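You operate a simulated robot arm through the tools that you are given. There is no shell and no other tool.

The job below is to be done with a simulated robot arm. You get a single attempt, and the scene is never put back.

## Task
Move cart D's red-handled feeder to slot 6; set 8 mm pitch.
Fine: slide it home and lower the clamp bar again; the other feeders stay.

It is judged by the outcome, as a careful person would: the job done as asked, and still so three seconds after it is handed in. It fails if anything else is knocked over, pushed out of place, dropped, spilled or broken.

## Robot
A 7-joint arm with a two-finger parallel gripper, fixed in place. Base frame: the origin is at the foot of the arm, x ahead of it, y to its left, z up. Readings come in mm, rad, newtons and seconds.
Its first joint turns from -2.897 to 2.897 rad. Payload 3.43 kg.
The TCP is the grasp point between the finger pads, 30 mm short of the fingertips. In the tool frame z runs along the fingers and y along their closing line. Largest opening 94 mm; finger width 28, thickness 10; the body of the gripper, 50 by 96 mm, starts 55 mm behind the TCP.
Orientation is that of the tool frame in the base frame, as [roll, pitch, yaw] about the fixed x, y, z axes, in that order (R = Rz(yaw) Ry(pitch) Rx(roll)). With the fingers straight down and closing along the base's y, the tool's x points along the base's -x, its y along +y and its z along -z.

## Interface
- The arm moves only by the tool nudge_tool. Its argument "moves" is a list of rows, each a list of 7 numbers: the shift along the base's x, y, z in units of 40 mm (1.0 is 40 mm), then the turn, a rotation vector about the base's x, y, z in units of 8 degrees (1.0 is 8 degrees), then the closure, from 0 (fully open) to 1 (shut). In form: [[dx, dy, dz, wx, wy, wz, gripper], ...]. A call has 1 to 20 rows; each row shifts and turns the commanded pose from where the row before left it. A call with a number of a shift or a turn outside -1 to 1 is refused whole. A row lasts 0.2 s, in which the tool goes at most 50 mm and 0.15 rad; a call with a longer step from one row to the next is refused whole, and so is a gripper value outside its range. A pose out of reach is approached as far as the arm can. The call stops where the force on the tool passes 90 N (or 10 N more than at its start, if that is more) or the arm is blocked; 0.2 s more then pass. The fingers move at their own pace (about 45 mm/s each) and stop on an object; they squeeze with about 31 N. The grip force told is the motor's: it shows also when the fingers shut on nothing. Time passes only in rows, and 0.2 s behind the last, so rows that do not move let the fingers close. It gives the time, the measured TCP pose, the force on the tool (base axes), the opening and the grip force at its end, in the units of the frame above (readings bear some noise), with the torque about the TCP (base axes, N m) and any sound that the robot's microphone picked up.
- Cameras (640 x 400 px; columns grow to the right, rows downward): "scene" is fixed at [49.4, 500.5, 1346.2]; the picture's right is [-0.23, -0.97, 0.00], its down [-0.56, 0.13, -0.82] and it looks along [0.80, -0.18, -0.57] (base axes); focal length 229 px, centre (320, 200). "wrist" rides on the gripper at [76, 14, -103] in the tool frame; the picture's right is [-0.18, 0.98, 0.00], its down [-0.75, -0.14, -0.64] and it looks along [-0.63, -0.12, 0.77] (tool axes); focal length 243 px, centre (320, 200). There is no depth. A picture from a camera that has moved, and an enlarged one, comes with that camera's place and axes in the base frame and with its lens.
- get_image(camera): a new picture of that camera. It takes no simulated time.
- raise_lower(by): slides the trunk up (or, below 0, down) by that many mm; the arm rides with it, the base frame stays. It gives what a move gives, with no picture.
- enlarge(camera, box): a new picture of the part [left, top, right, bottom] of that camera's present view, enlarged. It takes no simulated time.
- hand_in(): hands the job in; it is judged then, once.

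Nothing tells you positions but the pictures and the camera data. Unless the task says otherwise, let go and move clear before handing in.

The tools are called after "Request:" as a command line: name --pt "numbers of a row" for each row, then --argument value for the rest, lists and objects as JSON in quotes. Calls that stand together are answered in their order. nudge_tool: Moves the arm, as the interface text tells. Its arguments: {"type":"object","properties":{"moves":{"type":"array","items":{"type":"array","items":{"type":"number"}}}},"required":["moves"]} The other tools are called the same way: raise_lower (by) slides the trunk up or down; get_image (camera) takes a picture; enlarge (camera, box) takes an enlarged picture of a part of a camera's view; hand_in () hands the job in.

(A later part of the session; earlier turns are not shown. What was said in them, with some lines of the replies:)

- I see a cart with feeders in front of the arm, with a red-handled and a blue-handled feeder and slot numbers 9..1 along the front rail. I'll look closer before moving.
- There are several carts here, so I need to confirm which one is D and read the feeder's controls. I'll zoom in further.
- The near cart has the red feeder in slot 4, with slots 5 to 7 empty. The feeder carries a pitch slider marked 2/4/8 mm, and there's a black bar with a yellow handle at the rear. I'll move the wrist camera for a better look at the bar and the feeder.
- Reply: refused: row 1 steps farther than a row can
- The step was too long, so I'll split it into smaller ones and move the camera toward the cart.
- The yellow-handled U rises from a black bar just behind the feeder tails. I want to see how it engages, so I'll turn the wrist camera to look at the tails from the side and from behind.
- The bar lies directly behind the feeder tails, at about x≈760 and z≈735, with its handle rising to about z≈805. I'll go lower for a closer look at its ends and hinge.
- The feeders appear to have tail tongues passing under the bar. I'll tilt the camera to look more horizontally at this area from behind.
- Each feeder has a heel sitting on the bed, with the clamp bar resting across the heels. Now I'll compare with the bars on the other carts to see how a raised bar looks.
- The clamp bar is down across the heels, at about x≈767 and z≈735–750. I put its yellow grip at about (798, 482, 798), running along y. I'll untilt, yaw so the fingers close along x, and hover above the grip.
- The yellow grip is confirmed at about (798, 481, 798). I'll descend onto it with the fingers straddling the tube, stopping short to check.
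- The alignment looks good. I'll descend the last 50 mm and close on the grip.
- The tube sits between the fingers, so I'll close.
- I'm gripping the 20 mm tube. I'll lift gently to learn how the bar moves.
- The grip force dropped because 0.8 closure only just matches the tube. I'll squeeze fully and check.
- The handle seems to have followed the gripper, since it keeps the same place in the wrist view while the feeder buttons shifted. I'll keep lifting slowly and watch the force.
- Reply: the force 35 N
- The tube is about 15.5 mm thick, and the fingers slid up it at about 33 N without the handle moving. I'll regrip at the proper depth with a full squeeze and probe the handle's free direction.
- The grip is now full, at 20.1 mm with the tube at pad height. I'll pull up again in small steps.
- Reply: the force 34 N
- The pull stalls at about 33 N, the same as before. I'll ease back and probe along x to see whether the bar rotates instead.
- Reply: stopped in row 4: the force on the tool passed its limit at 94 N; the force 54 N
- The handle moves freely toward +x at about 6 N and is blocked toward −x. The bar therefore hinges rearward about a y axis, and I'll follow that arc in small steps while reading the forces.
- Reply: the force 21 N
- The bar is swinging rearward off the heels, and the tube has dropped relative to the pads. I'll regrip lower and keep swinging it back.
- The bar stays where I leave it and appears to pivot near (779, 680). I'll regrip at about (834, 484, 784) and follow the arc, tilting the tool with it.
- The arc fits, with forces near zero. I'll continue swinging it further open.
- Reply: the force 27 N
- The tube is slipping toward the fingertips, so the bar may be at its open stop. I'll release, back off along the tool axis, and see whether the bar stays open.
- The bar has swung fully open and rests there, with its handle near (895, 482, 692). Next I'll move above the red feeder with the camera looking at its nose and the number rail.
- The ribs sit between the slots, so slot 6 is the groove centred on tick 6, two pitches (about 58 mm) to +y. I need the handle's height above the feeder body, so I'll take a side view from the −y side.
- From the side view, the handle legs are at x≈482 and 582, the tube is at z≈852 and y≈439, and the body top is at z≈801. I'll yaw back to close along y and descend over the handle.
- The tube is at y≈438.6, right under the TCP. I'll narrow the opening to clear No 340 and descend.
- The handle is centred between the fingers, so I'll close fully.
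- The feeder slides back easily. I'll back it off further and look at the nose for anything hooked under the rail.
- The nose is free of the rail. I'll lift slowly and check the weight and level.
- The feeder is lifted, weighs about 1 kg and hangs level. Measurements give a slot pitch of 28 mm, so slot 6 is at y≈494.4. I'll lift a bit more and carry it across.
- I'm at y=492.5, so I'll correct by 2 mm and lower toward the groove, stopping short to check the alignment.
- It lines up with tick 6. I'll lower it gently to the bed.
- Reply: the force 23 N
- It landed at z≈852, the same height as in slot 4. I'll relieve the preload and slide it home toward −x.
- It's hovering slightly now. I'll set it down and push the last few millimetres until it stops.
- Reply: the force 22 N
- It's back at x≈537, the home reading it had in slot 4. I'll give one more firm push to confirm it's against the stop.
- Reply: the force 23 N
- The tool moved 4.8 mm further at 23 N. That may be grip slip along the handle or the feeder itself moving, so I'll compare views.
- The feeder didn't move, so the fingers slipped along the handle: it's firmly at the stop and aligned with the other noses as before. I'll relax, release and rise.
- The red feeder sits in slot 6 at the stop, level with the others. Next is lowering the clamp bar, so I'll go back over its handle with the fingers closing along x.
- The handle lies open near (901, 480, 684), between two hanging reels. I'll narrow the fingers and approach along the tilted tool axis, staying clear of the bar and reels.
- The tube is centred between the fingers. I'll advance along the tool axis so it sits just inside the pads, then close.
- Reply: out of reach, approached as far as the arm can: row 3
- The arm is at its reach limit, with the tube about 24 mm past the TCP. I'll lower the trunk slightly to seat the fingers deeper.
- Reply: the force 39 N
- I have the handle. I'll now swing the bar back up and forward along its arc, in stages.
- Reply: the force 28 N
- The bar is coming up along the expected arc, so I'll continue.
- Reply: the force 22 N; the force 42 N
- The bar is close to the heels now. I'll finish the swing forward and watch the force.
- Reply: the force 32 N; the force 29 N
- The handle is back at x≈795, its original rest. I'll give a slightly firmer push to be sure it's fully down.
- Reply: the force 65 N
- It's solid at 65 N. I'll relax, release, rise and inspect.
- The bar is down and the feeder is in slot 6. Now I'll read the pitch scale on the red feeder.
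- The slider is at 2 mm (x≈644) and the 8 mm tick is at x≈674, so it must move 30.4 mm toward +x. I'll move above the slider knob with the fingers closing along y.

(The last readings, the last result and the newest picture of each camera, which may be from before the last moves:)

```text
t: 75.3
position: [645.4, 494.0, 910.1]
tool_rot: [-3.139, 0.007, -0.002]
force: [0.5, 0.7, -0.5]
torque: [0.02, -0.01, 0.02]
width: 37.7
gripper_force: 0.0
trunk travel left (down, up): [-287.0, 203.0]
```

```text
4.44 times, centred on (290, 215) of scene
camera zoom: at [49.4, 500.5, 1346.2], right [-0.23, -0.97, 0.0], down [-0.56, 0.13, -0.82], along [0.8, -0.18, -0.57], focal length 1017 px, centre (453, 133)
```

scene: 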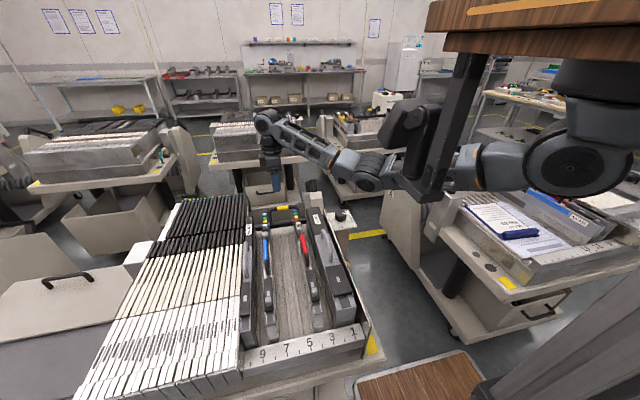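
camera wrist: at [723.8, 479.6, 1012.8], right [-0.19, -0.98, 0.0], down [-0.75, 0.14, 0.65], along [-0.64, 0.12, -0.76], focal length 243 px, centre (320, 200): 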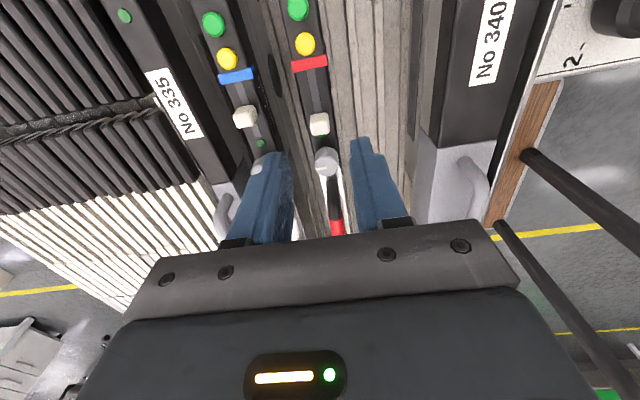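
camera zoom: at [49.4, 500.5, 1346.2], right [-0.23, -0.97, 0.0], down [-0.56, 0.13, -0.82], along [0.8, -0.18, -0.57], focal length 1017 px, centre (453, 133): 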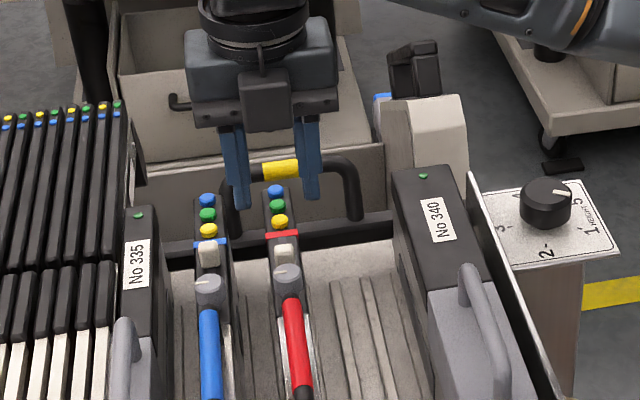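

The knob is at about (647, 494, 827). I'll descend so only the fingertips reach beside it, and close.

Request:
nudge_tool --pt "0.03 0 -0.5 0 0 0 0.65" --pt "0 0 -0.5 0 0 0 0.65" --pt "0 0 -0.42 0 0 0 0.65" --pt "0 0 0 0 0 0 0.65"

Request:
get_image --camera "wrist"

Request:
enlarge --camera "wrist" --box '[250, 50, 390, 240]'

Request:
enlarge --camera "scene" --box '[260, 190, 320, 250]'

```text
t: 76.3
position: [647.2, 493.5, 854.9]
tool_rot: [-3.139, 0.006, -0.004]
force: [-0.1, -0.1, 0.2]
torque: [0.0, -0.02, -0.02]
width: 32.8
gripper_force: 0.0
trunk travel left (down, up): [-287.0, 203.0]
```

```text
taken
camera wrist: at [724.6, 478.2, 956.8], right [-0.19, -0.98, 0.0], down [-0.75, 0.14, 0.65], along [-0.64, 0.12, -0.76], focal length 243 px, centre (320, 200)
```

wrist: 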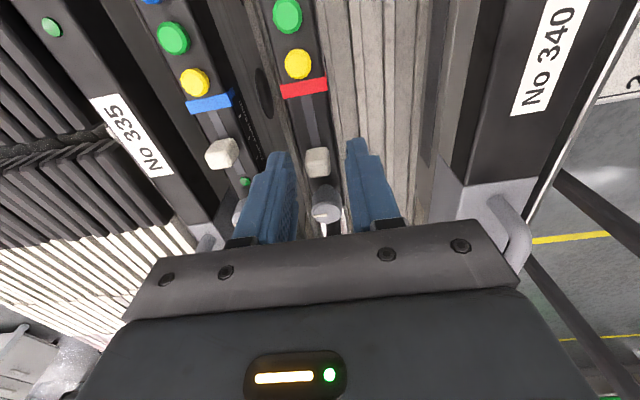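

```text
2.11 times, centred on (320, 145) of wrist
camera zoom: at [724.6, 478.2, 956.8], right [-0.19, -0.98, 0.0], down [-0.75, 0.14, 0.65], along [-0.64, 0.12, -0.76], focal length 511 px, centre (320, 316)
```

zoom: 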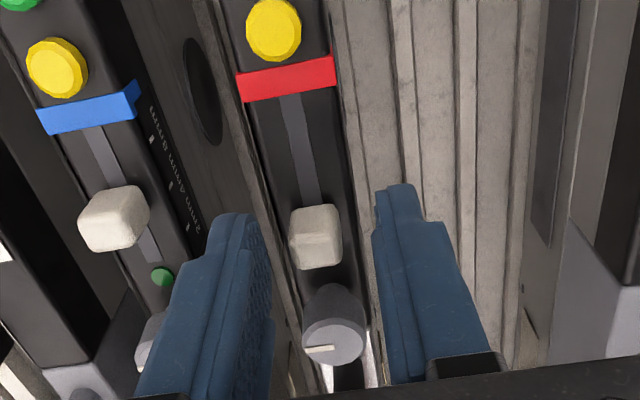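

```text
6.67 times, centred on (290, 220) of scene
camera zoom: at [49.4, 500.5, 1346.2], right [-0.23, -0.97, 0.0], down [-0.56, 0.13, -0.82], along [0.8, -0.18, -0.57], focal length 1525 px, centre (520, 67)
```

zoom: 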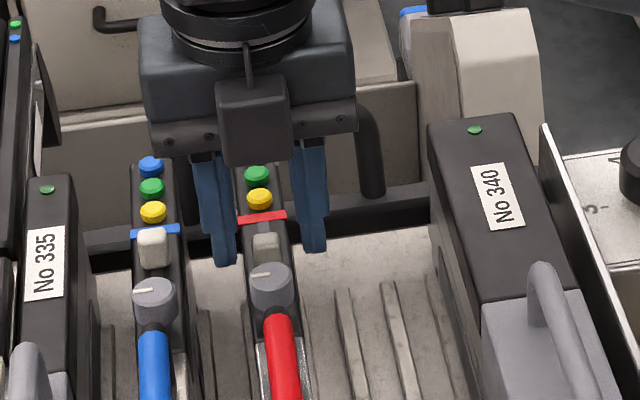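

Request:
nudge_tool --pt "0 0 -0.08 0 0 0 0.65" --pt "0 0 0 0 0 0 1" --pt "0 0 0 0 0 0 1" --pt "0 0 0 0 0 0 1" --pt "0 0 0 0 0 0 1"

Request:
enlarge --camera "wrist" --box '[250, 50, 390, 240]'

Request:
enlarge --camera "scene" --box '[260, 190, 320, 250]'

```text
t: 77.5
position: [647.0, 492.9, 851.8]
tool_rot: [-3.141, 0.006, -0.003]
force: [-0.3, 2.2, -0.9]
torque: [0.12, 0.0, -0.03]
width: 13.5
gripper_force: 30.7
trunk travel left (down, up): [-287.0, 203.0]
```

```text
2.11 times, centred on (320, 145) of wrist
camera zoom: at [724.4, 479.1, 953.2], right [-0.19, -0.98, 0.0], down [-0.75, 0.14, 0.65], along [-0.64, 0.12, -0.76], focal length 511 px, centre (320, 316)
```

zoom: 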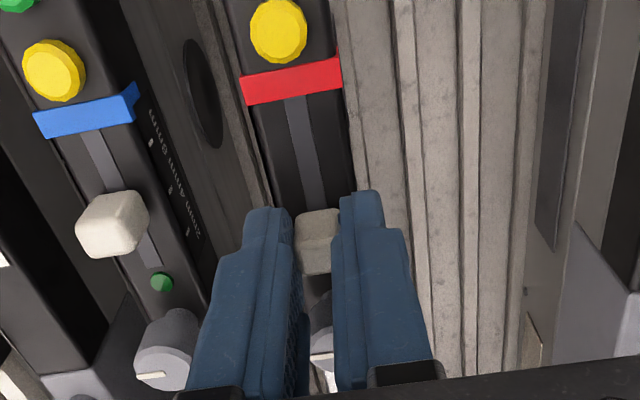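

```text
6.67 times, centred on (290, 220) of scene
camera zoom: at [49.4, 500.5, 1346.2], right [-0.23, -0.97, 0.0], down [-0.56, 0.13, -0.82], along [0.8, -0.18, -0.57], focal length 1525 px, centre (520, 67)
```

zoom: 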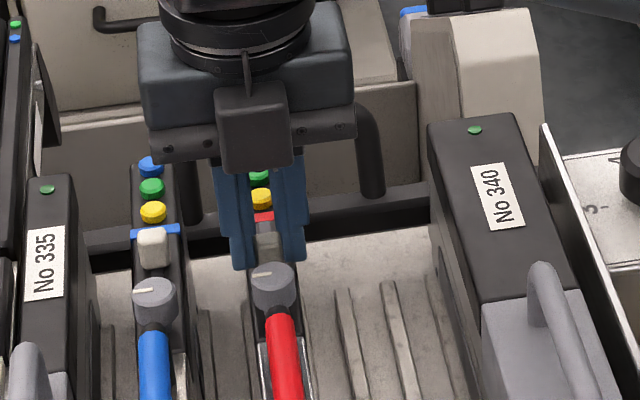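

The knob is gripped at 13.5 mm. I'll slide it +x toward the 8 mm mark.

Request:
nudge_tool --pt "0.15 0 0 0 0 0 1" --pt "0.15 0 0 0 0 0 1" --pt "0.15 0 0 0 0 0 1" --pt "0.15 0 0 0 0 0 1" --pt "0.15 0 0 0 0 0 1" --pt "0 0 0 0 0 0 1"

Request:
enlarge --camera "wrist" --box '[250, 50, 390, 240]'

Request:
enlarge --camera "scene" --box '[260, 190, 320, 250]'

```text
t: 78.9
position: [677.0, 492.6, 852.6]
tool_rot: [-3.14, 0.008, -0.001]
force: [-4.7, 2.3, 2.1]
torque: [0.07, 0.31, -0.04]
width: 13.7
gripper_force: 31.0
trunk travel left (down, up): [-287.0, 203.0]
```

```text
2.11 times, centred on (320, 145) of wrist
camera zoom: at [755.0, 479.1, 953.1], right [-0.19, -0.98, 0.0], down [-0.75, 0.14, 0.65], along [-0.64, 0.12, -0.76], focal length 511 px, centre (320, 316)
```

zoom: 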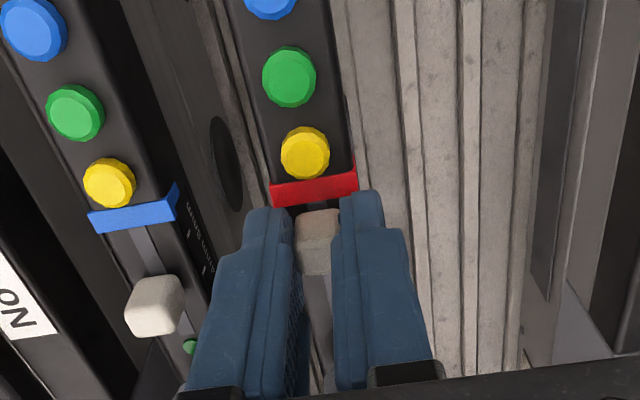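

```text
6.67 times, centred on (290, 220) of scene
camera zoom: at [49.4, 500.5, 1346.2], right [-0.23, -0.97, 0.0], down [-0.56, 0.13, -0.82], along [0.8, -0.18, -0.57], focal length 1525 px, centre (520, 67)
```

zoom: 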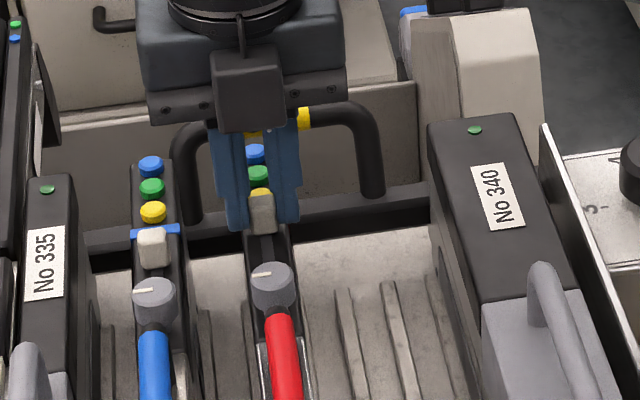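

Request:
nudge_tool --pt "0 0 0 0 0 0 0.7" --pt "0 0 0 0 0 0 0.65" --pt "0 0 0.3 0 0 0 0.65" --pt "0 0 0.7 0 0 0 0.65" --pt "0 0 0.7 0 0 0 0.65" --pt "0.5 -0.3 0.5 0 0 -1 0.65" --pt "0.5 -0.3 0 0 0 -1 0.65" --pt "0.5 -0.3 0 0 0 -1 0.65" --pt "0.5 -0.3 0 0 0 -1 0.65" --pt "0.3 -0.3 0 0 0 -1 0.65" --pt "0 -0.3 0 0 0 -1 0.65" --pt "0 0 0 0 0 -1 0.65" --pt "0 0 0 0 0 -1 0.65" --pt "0 0 0 0 0 -1 0.65" --pt "0 0 0 0 0 -1 0.65" --pt "0 0 0 0 0 -1 0.65" --pt "0 0 0 0 0 -0.2 0.65" --pt "0 0 0 0 0 0 0.65"

Request:
get_image --camera "wrist"

Request:
enlarge --camera "wrist" --box '[370, 60, 570, 160]'

```text
t: 82.7
position: [768.4, 420.1, 938.4]
tool_rot: [-3.14, 0.006, -1.565]
force: [0.2, -0.6, -0.4]
torque: [-0.02, 0.01, 0.0]
width: 32.6
gripper_force: 0.2
trunk travel left (down, up): [-287.0, 203.0]
```

```text
taken
camera wrist: at [755.8, 343.8, 1040.0], right [-0.98, 0.18, 0.0], down [0.14, 0.75, 0.65], along [0.12, 0.64, -0.76], focal length 243 px, centre (320, 200)
```

wrist: 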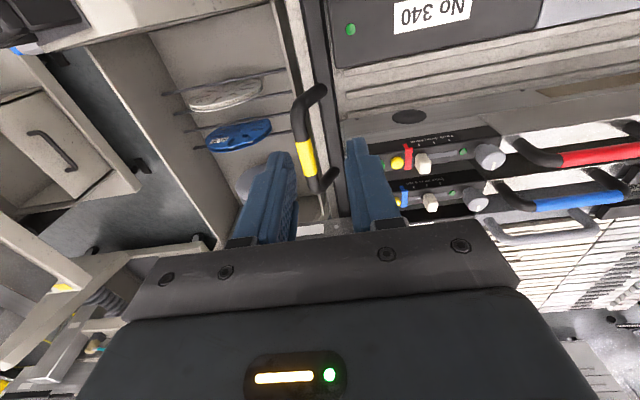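

```text
3.20 times, centred on (470, 110) of wrist
camera zoom: at [755.8, 343.8, 1040.0], right [-0.98, 0.18, 0.0], down [0.14, 0.75, 0.65], along [0.12, 0.64, -0.76], focal length 776 px, centre (-160, 488)
```

zoom: 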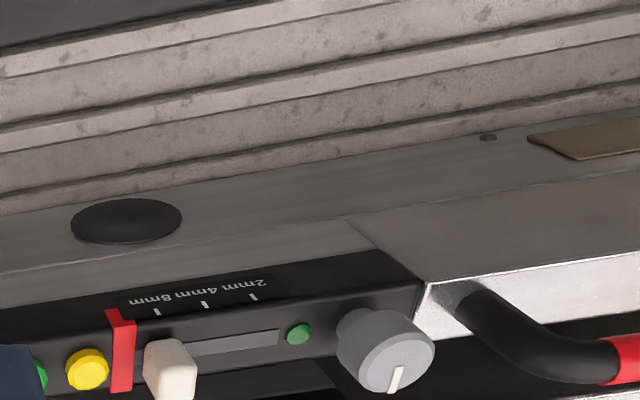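

Request:
enlarge --camera "wrist" --box '[395, 130, 485, 215]'

Request:
enlarge --camera "scene" --box '[255, 195, 315, 255]'

```text
4.71 times, centred on (440, 172) of wrist
camera zoom: at [755.8, 343.8, 1040.0], right [-0.98, 0.18, 0.0], down [0.14, 0.75, 0.65], along [0.12, 0.64, -0.76], focal length 1142 px, centre (-245, 329)
```

zoom: 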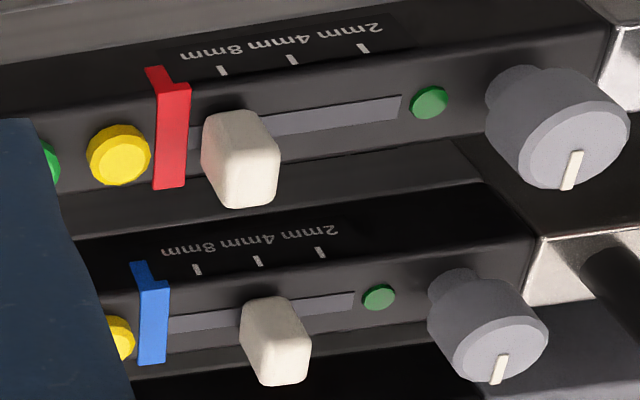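

```text
6.67 times, centred on (285, 225) of scene
camera zoom: at [49.4, 500.5, 1346.2], right [-0.23, -0.97, 0.0], down [-0.56, 0.13, -0.82], along [0.8, -0.18, -0.57], focal length 1525 px, centre (553, 33)
```

zoom: 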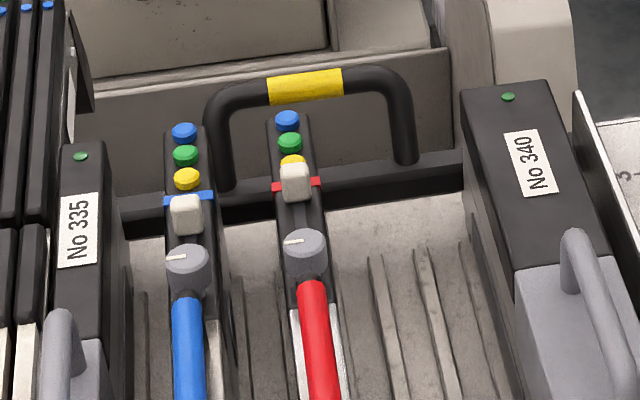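

The slider looks to be at the 8 mm mark. I'll verify with the camera directly abreast of it to remove parallax.

Request:
nudge_tool --pt "-0.9 0 0 0 0 0 0.65" --pt "-0.9 0 0 0 0 0 0.65" --pt "-0.9 0 0 0 0 0 0.65" --pt "0 0 0 0 0 0 0.65"

Request:
get_image --camera "wrist"

Request:
enlarge --camera "wrist" --box '[260, 110, 370, 220]'

```text
t: 83.7
position: [662.3, 419.4, 938.8]
tool_rot: [-3.14, 0.006, -1.568]
force: [-0.6, 0.5, -0.6]
torque: [0.0, -0.03, -0.04]
width: 32.7
gripper_force: 0.0
trunk travel left (down, up): [-287.0, 203.0]
```

```text
taken
camera wrist: at [648.7, 342.4, 1040.0], right [-0.98, 0.18, 0.0], down [0.14, 0.75, 0.65], along [0.12, 0.64, -0.76], focal length 243 px, centre (320, 200)
```

wrist: 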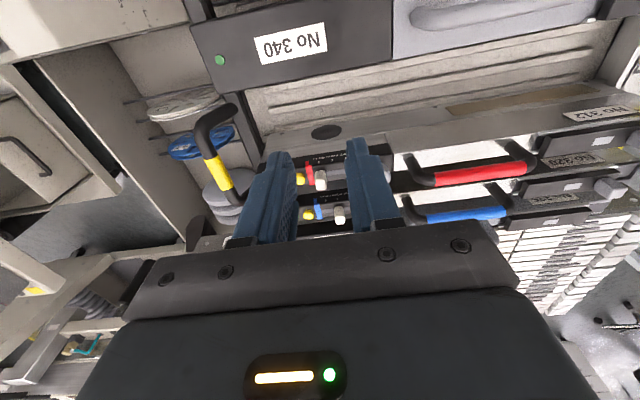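

```text
3.64 times, centred on (315, 165) of wrist
camera zoom: at [648.7, 342.4, 1040.0], right [-0.98, 0.18, 0.0], down [0.14, 0.75, 0.65], along [0.12, 0.64, -0.76], focal length 882 px, centre (338, 327)
```

zoom: 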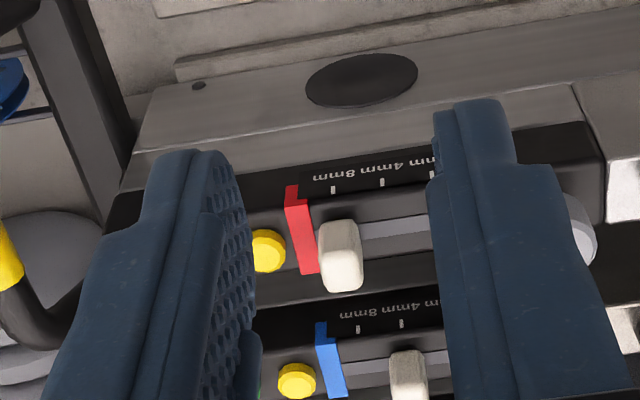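

The slider is at the 8 mm mark within about half a millimetre, matching how the blue feeder sits on its own tick. I'll move clear and check the whole scene.

Request:
nudge_tool --pt "0 -0.3 0.9 0 0 0 0.3" --pt "0 -0.5 0.9 0 0 0 0" --pt "0 -0.8 0.8 0 0 0 0" --pt "0 -0.8 0.8 0 0 0 0" --pt "0 -0.8 0.5 0 0 0 0" --pt "0 0 0 0 0 0 0"

Request:
get_image --camera "scene"

Request:
enlarge --camera "scene" --box '[230, 180, 390, 380]'

Request:
enlarge --camera "scene" --box '[260, 270, 350, 370]'

Request:
enlarge --camera "scene" --box '[250, 180, 350, 260]'

Request:
get_image --camera "wrist"

```text
t: 85.1
position: [660.5, 290.1, 1097.5]
tool_rot: [-3.141, 0.008, -1.566]
force: [0.5, 0.7, 0.5]
torque: [-0.01, 0.05, 0.02]
width: 93.9
gripper_force: 0.0
trunk travel left (down, up): [-287.0, 203.0]
```

```text
taken
```

scene: 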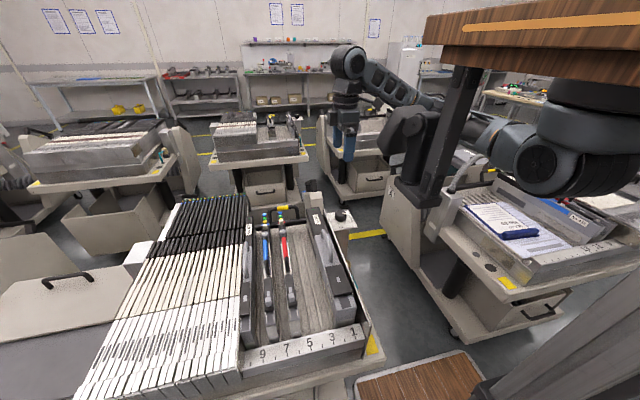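

```text
2.00 times, centred on (310, 280) of scene
camera zoom: at [49.4, 500.5, 1346.2], right [-0.23, -0.97, 0.0], down [-0.56, 0.13, -0.82], along [0.8, -0.18, -0.57], focal length 458 px, centre (340, 40)
```

zoom: 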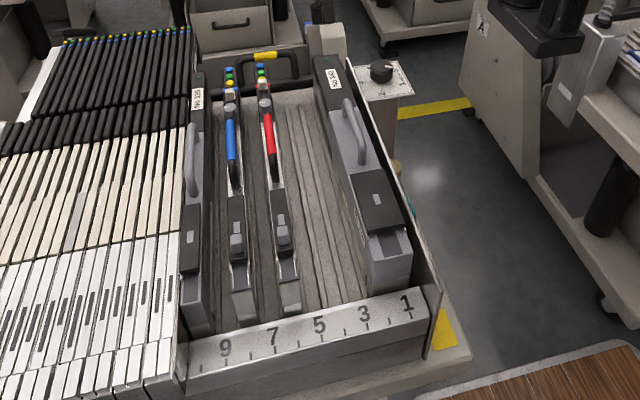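

```text
4.00 times, centred on (305, 320) of scene
camera zoom: at [49.4, 500.5, 1346.2], right [-0.23, -0.97, 0.0], down [-0.56, 0.13, -0.82], along [0.8, -0.18, -0.57], focal length 915 px, centre (380, -280)
```

zoom: 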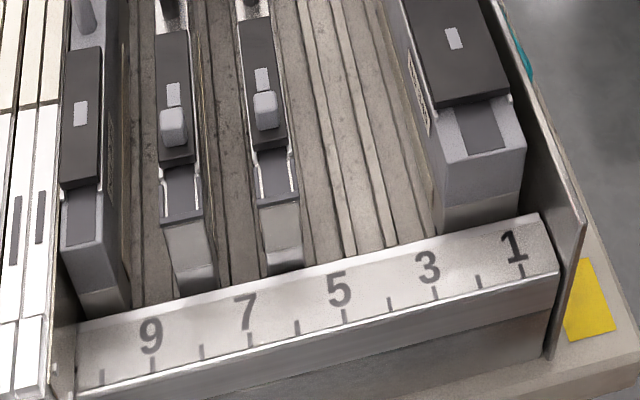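

```text
5.00 times, centred on (300, 220) of scene
camera zoom: at [49.4, 500.5, 1346.2], right [-0.23, -0.97, 0.0], down [-0.56, 0.13, -0.82], along [0.8, -0.18, -0.57], focal length 1144 px, centre (420, 100)
```

zoom: 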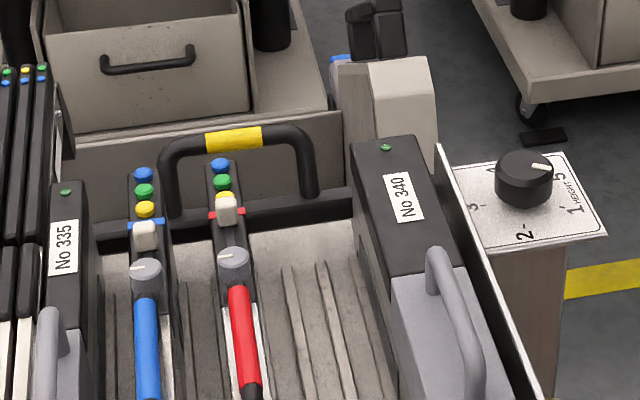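

```text
taken
camera wrist: at [647.6, 213.6, 1198.3], right [-0.98, 0.18, 0.0], down [0.14, 0.75, 0.65], along [0.12, 0.64, -0.76], focal length 243 px, centre (320, 200)
```

wrist: 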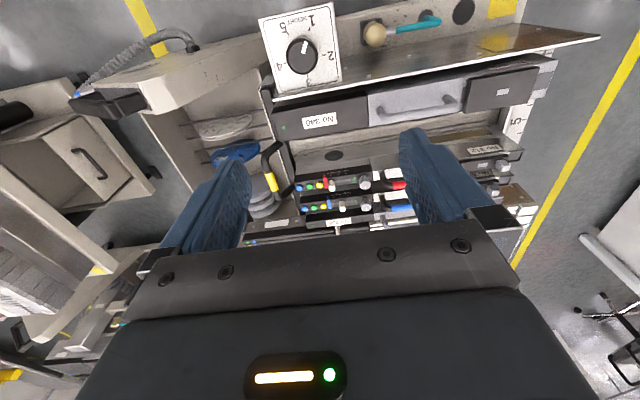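

The final view shows the red feeder in slot 6 against the front stop. The clamp bar is back at its original position, the slider is at 8 mm, and the other feeders haven't moved. The arm is clear, so I'm handing in.

Request:
hand_in

```text
The job is handed in.
```

The red-handled feeder (No 312) is now in slot 6, pushed home against the front stop, and its pitch slider is set to 8 mm.

- **Clamp bar:** It is swung back down over the feeder heels and was firm when I pushed on it. In the camera view, its handle is exactly where it started.
- **Pitch:** The slider was at 2 mm. It now reads within about half a millimetre of the 8 mm tick.
- **Other feeders:** The others on the cart look undisturbed in the final pictures, and I touched nothing else on the cart. The gripper is open and clear.
- **Cart letter:** I never saw a "D" on this cart. The only letter I could read was "A" on the cart to the right. I took this one as D because it is the cart right in front of the arm, with a red-handled feeder and slot 6 free.
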